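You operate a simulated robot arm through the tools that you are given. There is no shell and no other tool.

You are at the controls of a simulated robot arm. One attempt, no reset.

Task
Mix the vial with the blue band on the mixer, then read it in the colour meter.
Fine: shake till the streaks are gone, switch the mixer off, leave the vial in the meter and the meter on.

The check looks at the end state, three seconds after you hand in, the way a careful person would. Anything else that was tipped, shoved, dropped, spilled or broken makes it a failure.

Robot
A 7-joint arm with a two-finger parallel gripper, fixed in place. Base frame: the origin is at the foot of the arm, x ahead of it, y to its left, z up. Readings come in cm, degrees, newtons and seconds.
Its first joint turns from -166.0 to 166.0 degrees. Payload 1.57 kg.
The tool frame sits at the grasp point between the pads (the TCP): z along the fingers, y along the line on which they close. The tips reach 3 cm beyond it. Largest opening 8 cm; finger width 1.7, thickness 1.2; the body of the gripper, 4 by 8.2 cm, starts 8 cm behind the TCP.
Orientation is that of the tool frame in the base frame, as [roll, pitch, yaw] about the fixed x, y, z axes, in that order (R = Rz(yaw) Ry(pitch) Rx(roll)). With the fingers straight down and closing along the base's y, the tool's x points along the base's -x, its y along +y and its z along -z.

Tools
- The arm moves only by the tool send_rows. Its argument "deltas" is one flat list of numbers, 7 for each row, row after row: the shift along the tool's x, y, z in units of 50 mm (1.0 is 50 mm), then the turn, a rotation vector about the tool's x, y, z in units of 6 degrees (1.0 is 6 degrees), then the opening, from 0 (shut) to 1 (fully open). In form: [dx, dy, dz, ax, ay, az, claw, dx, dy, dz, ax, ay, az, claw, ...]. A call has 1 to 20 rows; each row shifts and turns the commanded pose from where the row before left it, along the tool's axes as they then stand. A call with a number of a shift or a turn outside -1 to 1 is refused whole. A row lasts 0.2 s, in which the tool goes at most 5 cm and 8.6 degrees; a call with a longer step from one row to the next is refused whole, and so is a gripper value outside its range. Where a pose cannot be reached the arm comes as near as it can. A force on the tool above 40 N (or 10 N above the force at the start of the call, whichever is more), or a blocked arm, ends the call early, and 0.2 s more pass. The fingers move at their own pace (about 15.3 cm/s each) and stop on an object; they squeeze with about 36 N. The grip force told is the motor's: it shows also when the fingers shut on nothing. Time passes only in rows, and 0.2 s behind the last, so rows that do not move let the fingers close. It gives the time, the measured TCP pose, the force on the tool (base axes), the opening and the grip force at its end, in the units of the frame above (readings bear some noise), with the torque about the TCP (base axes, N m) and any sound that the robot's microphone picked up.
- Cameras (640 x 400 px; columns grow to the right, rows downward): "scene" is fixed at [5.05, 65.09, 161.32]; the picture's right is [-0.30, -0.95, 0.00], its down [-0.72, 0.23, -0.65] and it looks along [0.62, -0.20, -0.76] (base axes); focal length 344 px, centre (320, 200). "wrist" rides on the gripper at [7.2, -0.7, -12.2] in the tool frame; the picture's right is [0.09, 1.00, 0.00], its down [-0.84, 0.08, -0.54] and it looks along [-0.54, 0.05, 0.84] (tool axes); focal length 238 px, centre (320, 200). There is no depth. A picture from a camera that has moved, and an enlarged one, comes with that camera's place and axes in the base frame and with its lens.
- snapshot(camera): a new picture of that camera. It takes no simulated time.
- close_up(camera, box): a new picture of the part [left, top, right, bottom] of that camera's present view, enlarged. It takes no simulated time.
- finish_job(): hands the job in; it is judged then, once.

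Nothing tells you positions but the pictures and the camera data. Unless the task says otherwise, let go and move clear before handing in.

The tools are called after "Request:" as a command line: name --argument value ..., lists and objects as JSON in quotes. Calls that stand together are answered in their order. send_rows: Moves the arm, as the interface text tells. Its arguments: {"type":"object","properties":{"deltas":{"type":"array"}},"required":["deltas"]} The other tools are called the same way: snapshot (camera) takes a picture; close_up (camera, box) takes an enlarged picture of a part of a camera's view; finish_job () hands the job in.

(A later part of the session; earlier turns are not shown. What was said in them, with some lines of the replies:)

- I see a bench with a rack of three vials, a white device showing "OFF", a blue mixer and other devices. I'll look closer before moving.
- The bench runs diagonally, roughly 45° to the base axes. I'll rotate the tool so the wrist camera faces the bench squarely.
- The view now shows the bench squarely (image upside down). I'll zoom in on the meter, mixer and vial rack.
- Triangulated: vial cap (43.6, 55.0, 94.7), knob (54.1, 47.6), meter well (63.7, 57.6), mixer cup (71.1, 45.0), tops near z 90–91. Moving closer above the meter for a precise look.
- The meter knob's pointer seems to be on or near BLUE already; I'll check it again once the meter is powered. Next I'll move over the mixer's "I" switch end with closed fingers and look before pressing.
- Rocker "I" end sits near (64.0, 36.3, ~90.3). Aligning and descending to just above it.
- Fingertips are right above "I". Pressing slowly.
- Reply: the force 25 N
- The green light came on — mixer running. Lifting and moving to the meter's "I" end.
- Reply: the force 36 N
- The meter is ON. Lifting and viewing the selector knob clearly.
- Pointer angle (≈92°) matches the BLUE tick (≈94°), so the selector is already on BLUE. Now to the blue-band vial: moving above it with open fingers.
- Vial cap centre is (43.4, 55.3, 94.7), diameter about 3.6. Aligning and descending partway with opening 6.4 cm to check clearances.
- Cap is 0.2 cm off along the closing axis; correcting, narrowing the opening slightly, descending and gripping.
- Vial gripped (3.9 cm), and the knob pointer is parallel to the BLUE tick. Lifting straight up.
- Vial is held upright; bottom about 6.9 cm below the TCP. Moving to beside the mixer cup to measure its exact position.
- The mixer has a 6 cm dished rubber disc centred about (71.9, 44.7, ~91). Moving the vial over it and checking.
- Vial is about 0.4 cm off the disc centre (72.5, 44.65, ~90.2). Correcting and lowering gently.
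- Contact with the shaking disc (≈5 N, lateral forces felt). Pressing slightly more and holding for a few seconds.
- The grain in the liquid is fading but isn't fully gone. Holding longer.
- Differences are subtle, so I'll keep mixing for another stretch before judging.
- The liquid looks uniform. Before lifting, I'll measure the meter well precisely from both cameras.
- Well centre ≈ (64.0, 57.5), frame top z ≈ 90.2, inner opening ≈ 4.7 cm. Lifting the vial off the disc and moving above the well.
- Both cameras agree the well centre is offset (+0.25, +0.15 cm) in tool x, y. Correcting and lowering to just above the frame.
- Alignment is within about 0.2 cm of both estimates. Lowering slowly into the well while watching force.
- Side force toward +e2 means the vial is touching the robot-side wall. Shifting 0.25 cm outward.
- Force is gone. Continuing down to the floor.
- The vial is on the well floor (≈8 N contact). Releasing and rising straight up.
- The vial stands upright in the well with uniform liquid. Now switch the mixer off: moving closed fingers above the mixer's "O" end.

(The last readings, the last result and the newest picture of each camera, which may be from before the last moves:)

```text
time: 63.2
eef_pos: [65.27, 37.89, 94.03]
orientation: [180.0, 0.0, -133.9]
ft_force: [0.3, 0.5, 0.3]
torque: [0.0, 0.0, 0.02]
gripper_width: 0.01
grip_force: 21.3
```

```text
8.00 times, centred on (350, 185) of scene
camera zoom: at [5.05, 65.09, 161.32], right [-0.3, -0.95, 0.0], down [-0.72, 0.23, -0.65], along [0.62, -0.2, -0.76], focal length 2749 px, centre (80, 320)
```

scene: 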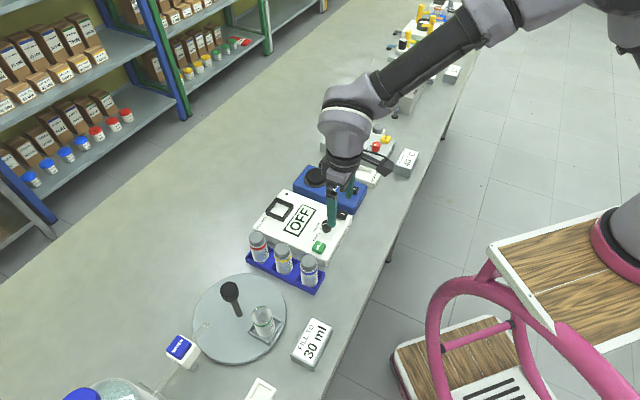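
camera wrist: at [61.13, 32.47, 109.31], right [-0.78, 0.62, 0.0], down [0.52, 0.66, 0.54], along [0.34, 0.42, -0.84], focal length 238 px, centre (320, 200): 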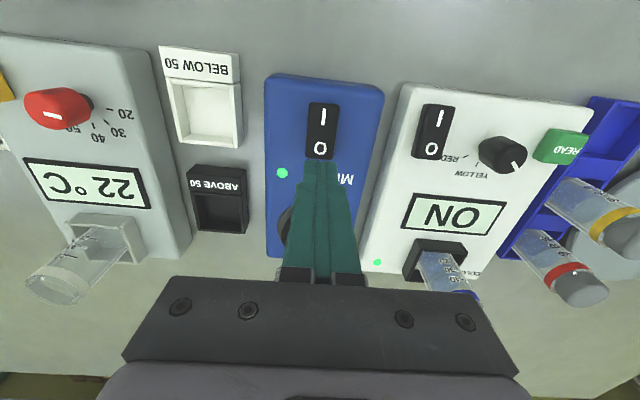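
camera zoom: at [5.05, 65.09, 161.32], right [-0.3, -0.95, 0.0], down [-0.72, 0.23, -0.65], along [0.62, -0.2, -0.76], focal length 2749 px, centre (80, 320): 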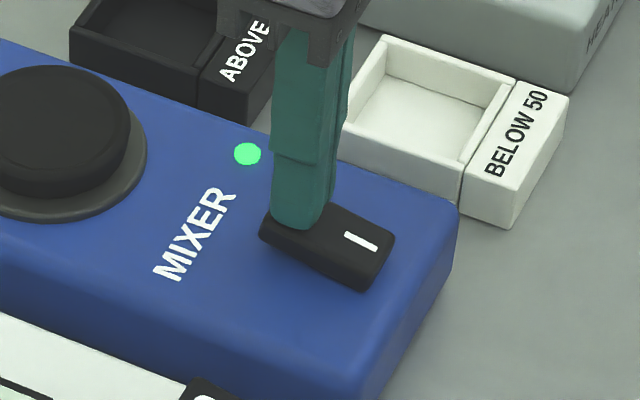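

Request:
send_rows --deltas '[0, 0, 0.04, 0, 0, 0, 0, 0, 0, 0.04, 0, 0, 0, 0, 0, 0, 0.04, 0, 0, 0, 0]'

Request:
close_up --camera "scene" --box '[310, 160, 390, 210]'

```text
time: 64.0
eef_pos: [65.48, 37.89, 93.63]
orientation: [-180.0, 0.2, -133.8]
ft_force: [1.1, 4.4, 9.9]
torque: [0.05, 0.04, -0.1]
gripper_width: 0.0
grip_force: 21.5
```

```text
8.00 times, centred on (350, 185) of scene
camera zoom: at [5.05, 65.09, 161.32], right [-0.3, -0.95, 0.0], down [-0.72, 0.23, -0.65], along [0.62, -0.2, -0.76], focal length 2749 px, centre (80, 320)
```

zoom: 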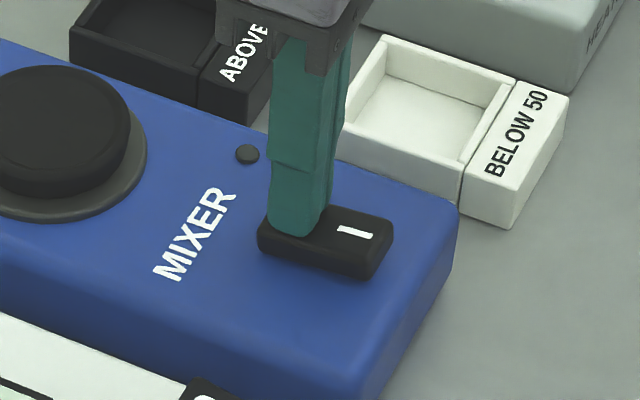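

Mixer light is off. Now moving above the READ button.

Request:
send_rows --deltas '[0, 0, -0.7, 0, 0, 0, 0, 0, 0, -0.4, 0, 0, 0, 0, 0.07, 0.717, 0, 0, 0, 0, 0, 0.07, 0.717, 0, 0, 0, 0, 0, 0.07, 0.717, 0, 0, 0, 0, 0, 0.07, 0.717, 0, 0, 0, 0, 0, 0.07, 0.717, 0, 0, 0, 0, 0, 0.07, 0.717, 0, 0, 0, 0, 0, 0, 0, 0, 0, 0, 0, 0, 0, 0, 0, 0, 0, 0, 0]'

Request:
snapshot --camera "wrist"

Request:
close_up --camera "scene" --box '[270, 200, 366, 260]'

```text
time: 66.2
eef_pos: [48.28, 51.35, 98.57]
orientation: [-180.0, 0.0, -134.0]
ft_force: [-0.5, 0.2, -0.7]
torque: [0.0, 0.0, 0.01]
gripper_width: 0.0
grip_force: 21.4
```

```text
taken
camera wrist: at [43.82, 45.64, 110.82], right [-0.78, 0.62, 0.0], down [0.52, 0.66, 0.54], along [0.34, 0.42, -0.84], focal length 238 px, centre (320, 200)
```

wrist: 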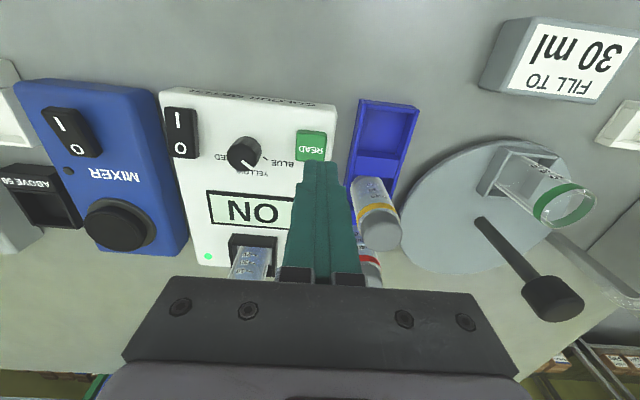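

```text
6.67 times, centred on (318, 230) of scene
camera zoom: at [5.05, 65.09, 161.32], right [-0.3, -0.95, 0.0], down [-0.72, 0.23, -0.65], along [0.62, -0.2, -0.76], focal length 2290 px, centre (333, 0)
```

zoom: 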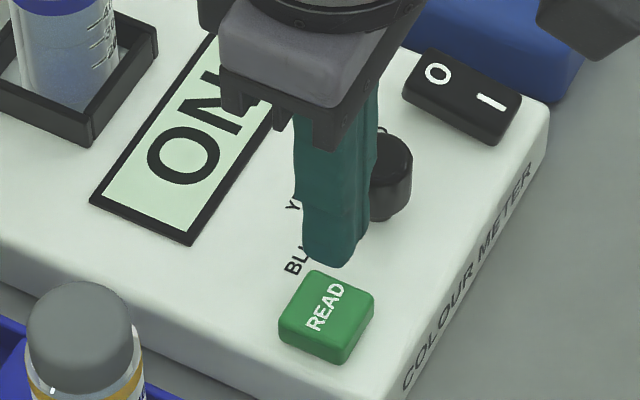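

Request:
send_rows --deltas '[-0.049, -0.18, 0, 0, 0, 0, 0, 0, 0, 0.4, 0, 0, 0, 0, 0, 0, 0.4, 0, 0, 0, 0, 0, 0, 0.06, 0, 0, 0, 0, 0, 0, 0.04, 0, 0, 0, 0, 0, 0, 0.04, 0, 0, 0, 0, 0, 0, 0, 0, 0, 0, 0]'

Request:
close_up --camera "scene" --box '[270, 200, 366, 260]'

```text
time: 67.8
eef_pos: [49.11, 50.95, 94.07]
orientation: [180.0, 0.0, -133.9]
ft_force: [0.2, 0.2, 0.4]
torque: [-0.03, 0.01, 0.01]
gripper_width: 0.02
grip_force: 21.5
```

```text
6.67 times, centred on (318, 230) of scene
camera zoom: at [5.05, 65.09, 161.32], right [-0.3, -0.95, 0.0], down [-0.72, 0.23, -0.65], along [0.62, -0.2, -0.76], focal length 2290 px, centre (333, 0)
```

zoom: 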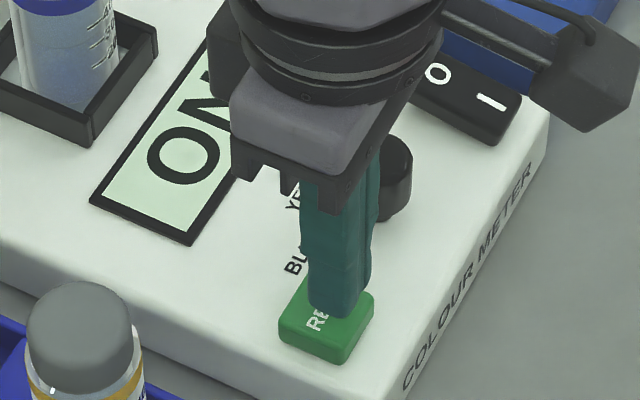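

Request:
send_rows --deltas '[0, 0, 0.06, 0, 0, 0, 0, 0, 0, 0.06, 0, 0, 0, 0, 0, 0, 0.04, 0, 0, 0, 0, 0, 0, 0.04, 0, 0, 0, 0]'

Request:
close_up --camera "scene" --box '[270, 200, 366, 260]'

```text
time: 68.8
eef_pos: [49.13, 50.85, 93.15]
orientation: [180.0, -0.1, -134.0]
ft_force: [-1.2, -0.3, -0.1]
torque: [-0.01, -0.01, -0.03]
gripper_width: 0.0
grip_force: 21.1
```

```text
6.67 times, centred on (318, 230) of scene
camera zoom: at [5.05, 65.09, 161.32], right [-0.3, -0.95, 0.0], down [-0.72, 0.23, -0.65], along [0.62, -0.2, -0.76], focal length 2290 px, centre (333, 0)
```

zoom: 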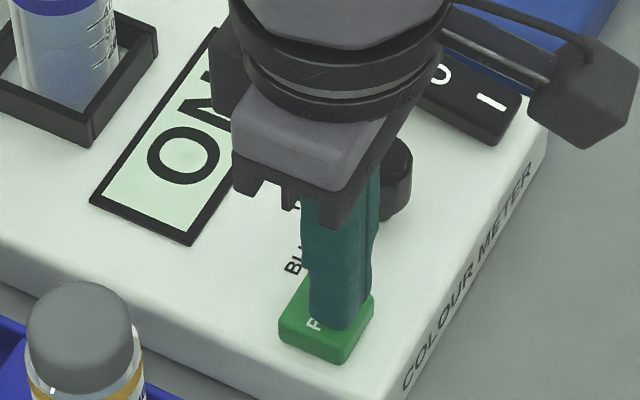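

Request:
send_rows --deltas '[0, 0, 0.04, 0, 0, 0, 0, 0, 0, 0.04, 0, 0, 0, 0, 0, 0, 0.03, 0, 0, 0, 0]'

Request:
close_up --camera "scene" --box '[270, 200, 366, 260]'

```text
time: 69.6
eef_pos: [49.18, 50.78, 92.64]
orientation: [-179.9, 0.1, -134.0]
ft_force: [-0.7, -0.4, 1.9]
torque: [-0.03, 0.02, 0.0]
gripper_width: 0.0
grip_force: 21.3
heard: click
```

```text
6.67 times, centred on (318, 230) of scene
camera zoom: at [5.05, 65.09, 161.32], right [-0.3, -0.95, 0.0], down [-0.72, 0.23, -0.65], along [0.62, -0.2, -0.76], focal length 2290 px, centre (333, 0)
```

zoom: 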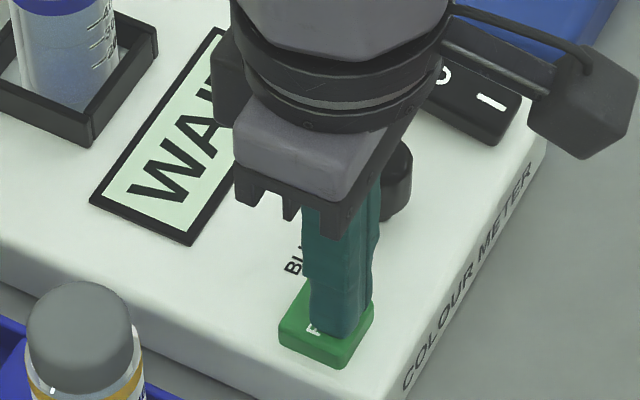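

Display shows "WAIT" after the click. Lifting off and waiting for the reading.

Request:
send_rows --deltas '[0, 0, -0.4, 0, 0, 0, 0, 0, 0, -0.6, 0, 0, 0, 0, 0.5, 0, -0.6, 0, 0, 0, 0, 0.7, 0, -0.4, 0, 0, 0, 0, 0.5, 0, 0, 0, 0, 0, 0, 0, 0, 0, 0, 0, 0, 0, 0, 0, 0, 0, 0, 0, 0, 0, 0, 0, 0, 0, 0, 0, 0, 0, 0, 0, 0, 0, 0]'

Request:
close_up --camera "scene" --box '[250, 180, 362, 255]'

Request:
snapshot --camera "wrist"

```text
time: 71.6
eef_pos: [43.22, 44.67, 102.73]
orientation: [180.0, 0.1, -133.9]
ft_force: [1.1, 0.5, -0.2]
torque: [-0.02, 0.03, -0.02]
gripper_width: 0.01
grip_force: 21.0
```

```text
5.33 times, centred on (306, 218) of scene
camera zoom: at [5.05, 65.09, 161.32], right [-0.3, -0.95, 0.0], down [-0.72, 0.23, -0.65], along [0.62, -0.2, -0.76], focal length 1832 px, centre (395, 107)
```

zoom: 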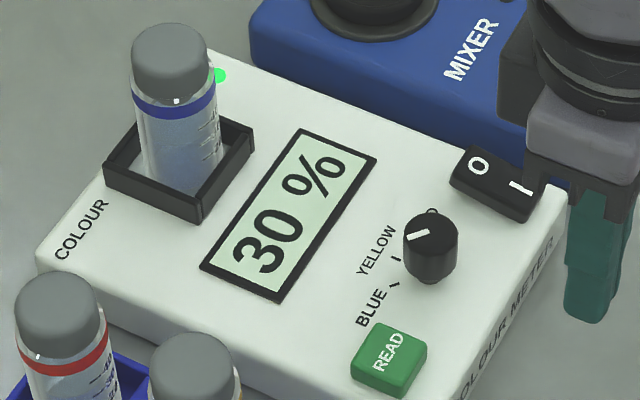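

```text
taken
camera wrist: at [38.69, 39.04, 114.93], right [-0.78, 0.62, 0.0], down [0.52, 0.66, 0.54], along [0.34, 0.42, -0.84], focal length 238 px, centre (320, 200)
```

wrist: 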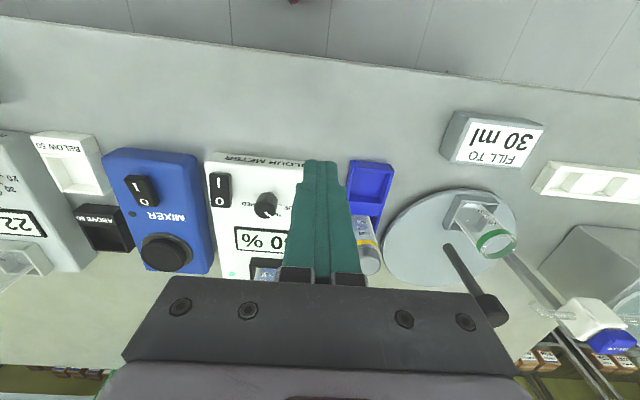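

The display reads 30 %. I'll double-check that the knob pointer sits truly on BLUE.

Request:
close_up --camera "scene" --box '[308, 212, 340, 236]'

Request:
close_up --camera "wrist" --box '[236, 180, 300, 230]'

```text
16.00 times, centred on (324, 224) of scene
camera zoom: at [5.05, 65.09, 161.32], right [-0.3, -0.95, 0.0], down [-0.72, 0.23, -0.65], along [0.62, -0.2, -0.76], focal length 5497 px, centre (256, -184)
```

zoom: 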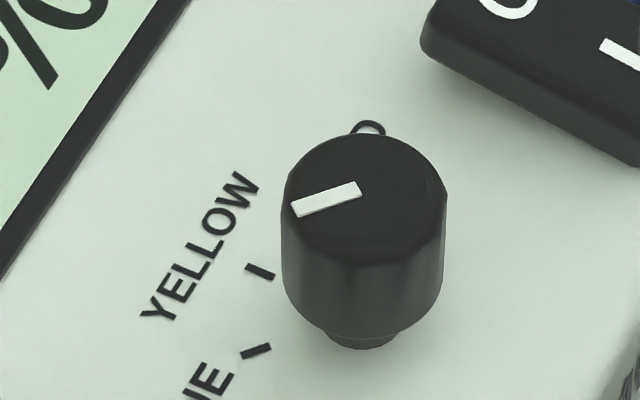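

```text
8.00 times, centred on (268, 205) of wrist
camera zoom: at [38.69, 39.04, 114.93], right [-0.78, 0.62, 0.0], down [0.52, 0.66, 0.54], along [0.34, 0.42, -0.84], focal length 1907 px, centre (736, 160)
```

zoom: 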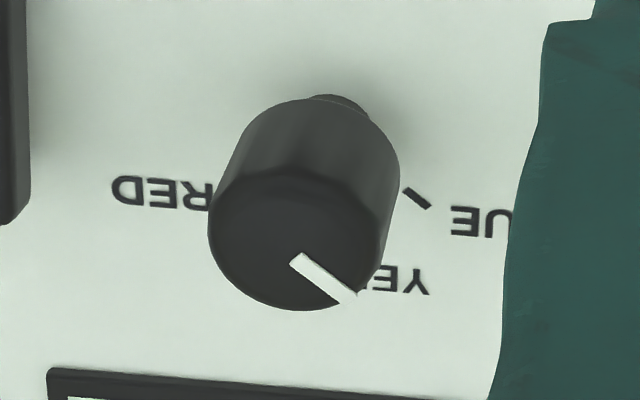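

Pointer and BLUE tick are parallel in both views, so the setting is right. To be sure the streaks are gone I'll tilt the wrist camera for a side view of the mixed vial alongside the unmixed ones.

Request:
send_rows --deltas '[0, 0, -0.3, 0, 0, 0, 0, 0, 0, -0.2, 0, -0.95, 0, 0, 0, 0, 0, 0, -0.95, 0, 0, 0, 0, 0, 0, -0.95, 0, 0, 0, 0, 0, 0, -0.95, 0, 0, 0, 0, 0, 0, -0.95, 0, 0, 0, 0, 0, 0, -0.95, 0, 0, 0, 0, 0, 0, -0.95, 0, 0, 0, 0, 0, 0, 0, 0, 0]'

Request:
snapshot --camera "wrist"

```text
time: 73.6
eef_pos: [43.38, 44.53, 105.18]
orientation: [180.0, 40.0, -133.9]
ft_force: [0.7, 0.8, 0.6]
torque: [0.0, 0.01, 0.04]
gripper_width: 0.0
grip_force: 21.1
```

```text
taken
camera wrist: at [34.5, 34.63, 109.94], right [-0.77, 0.64, -0.06], down [0.15, 0.26, 0.95], along [0.63, 0.72, -0.3], focal length 238 px, centre (320, 200)
```

wrist: 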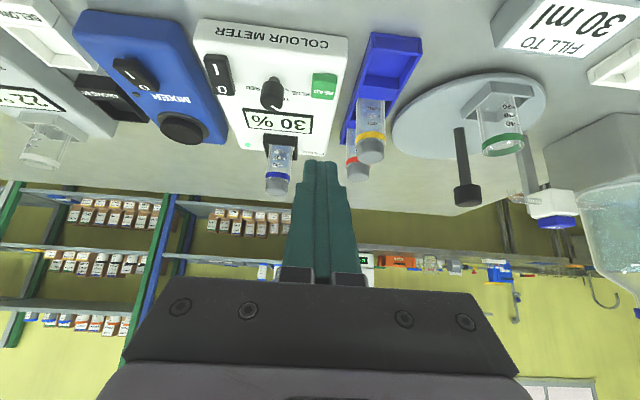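

Request:
close_up --camera "wrist" --box '[256, 135, 306, 200]'

Request:
close_up --camera "wrist" --box '[335, 95, 395, 185]'

```text
6.15 times, centred on (281, 168) of wrist
camera zoom: at [34.5, 34.63, 109.94], right [-0.77, 0.64, -0.06], down [0.15, 0.26, 0.95], along [0.63, 0.72, -0.3], focal length 1467 px, centre (560, 400)
```

zoom: 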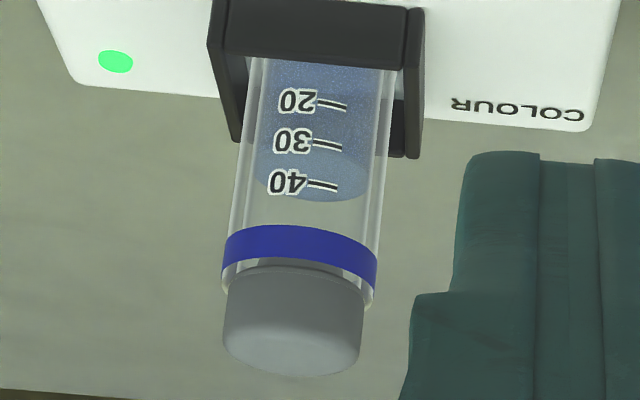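

```text
4.44 times, centred on (365, 140) of wrist
camera zoom: at [34.5, 34.63, 109.94], right [-0.77, 0.64, -0.06], down [0.15, 0.26, 0.95], along [0.63, 0.72, -0.3], focal length 1059 px, centre (120, 467)
```

zoom: 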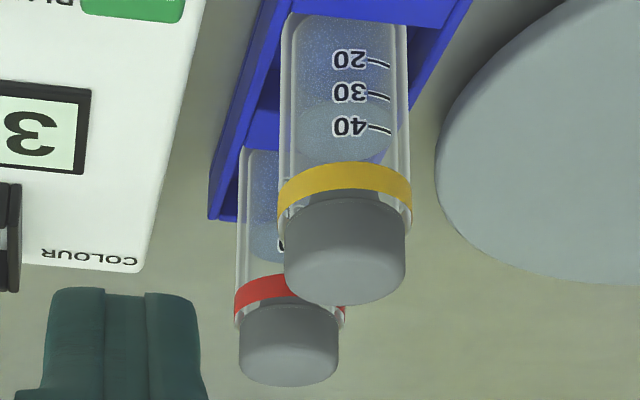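

Request:
close_up --camera "wrist" --box '[268, 140, 300, 170]'

Request:
close_up --camera "wrist" --box '[354, 95, 390, 130]'

```text
13.33 times, centred on (284, 155) of wrist
camera zoom: at [34.5, 34.63, 109.94], right [-0.77, 0.64, -0.06], down [0.15, 0.26, 0.95], along [0.63, 0.72, -0.3], focal length 3178 px, centre (800, 800)
```

zoom: 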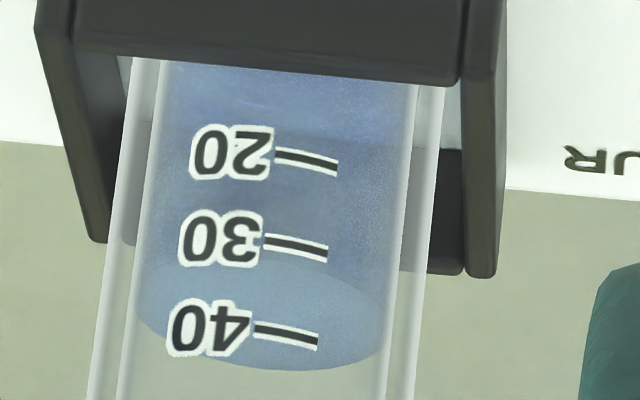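

```text
11.43 times, centred on (372, 112) of wrist
camera zoom: at [34.5, 34.63, 109.94], right [-0.77, 0.64, -0.06], down [0.15, 0.26, 0.95], along [0.63, 0.72, -0.3], focal length 2724 px, centre (-274, 1200)
```

zoom: 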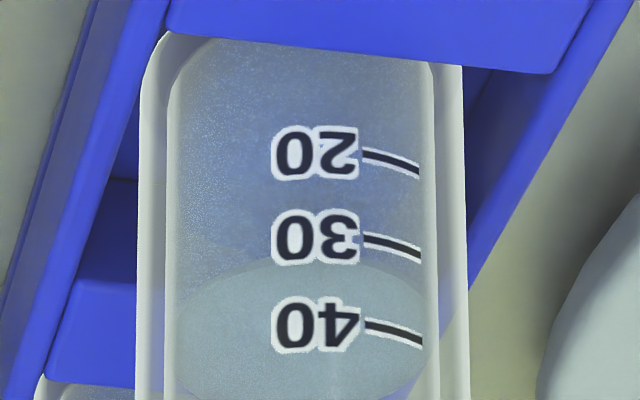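

The mixed vial's liquid is an even blue, unlike the pale speckled unmixed one. A last look at the whole bench before handing in.

Request:
snapshot --camera "scene"

Request:
close_up --camera "scene" --box '[230, 140, 390, 260]'

```text
taken
```

scene: 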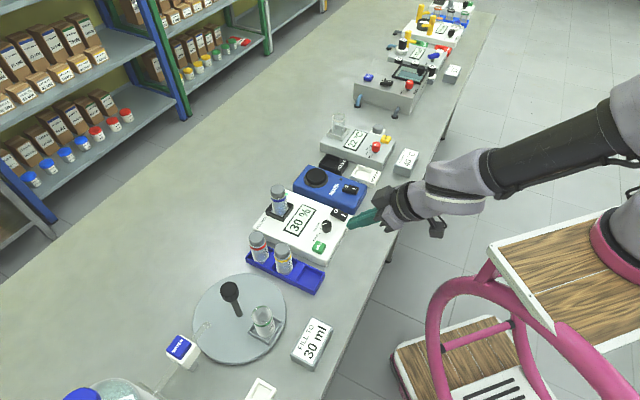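

```text
3.33 times, centred on (310, 200) of scene
camera zoom: at [5.05, 65.09, 161.32], right [-0.3, -0.95, 0.0], down [-0.72, 0.23, -0.65], along [0.62, -0.2, -0.76], focal length 1145 px, centre (353, 200)
```

zoom: 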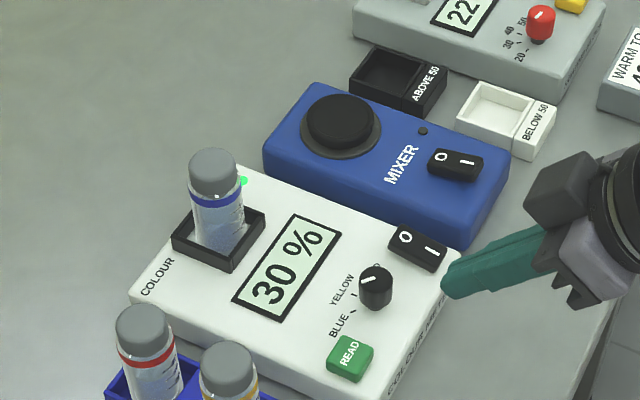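

The mixer is off and the meter is on, reading 30 % with its selector on BLUE. The blue-band vial stands in the well, everything else is where it was, and the arm is clear, so I'm handing in.

Request:
finish_job

```text
The job is handed in.
```

The blue-band vial has been mixed and is standing in the colour meter, which is on and reads 30 %. I've handed the job in, but I don't have the check's result yet.

- **Mixing:** I held the vial on the running mixer for about 22 seconds. The streaks were hard to see on camera even in the unmixed vials. I judged it done because the liquid looked an even blue, while the yellow-band vial still looked pale and speckled.
- **Mixer:** It is switched off and its light is out.
- **Meter:** The selector was already on BLUE, so I left it. I pressed READ once; it showed "WAIT" and then 30 %.
- **Bench:** Nothing else looked moved or tipped in the last picture. While going into the meter, the vial briefly touched the side of the holder; I shifted it clear and set it down upright.
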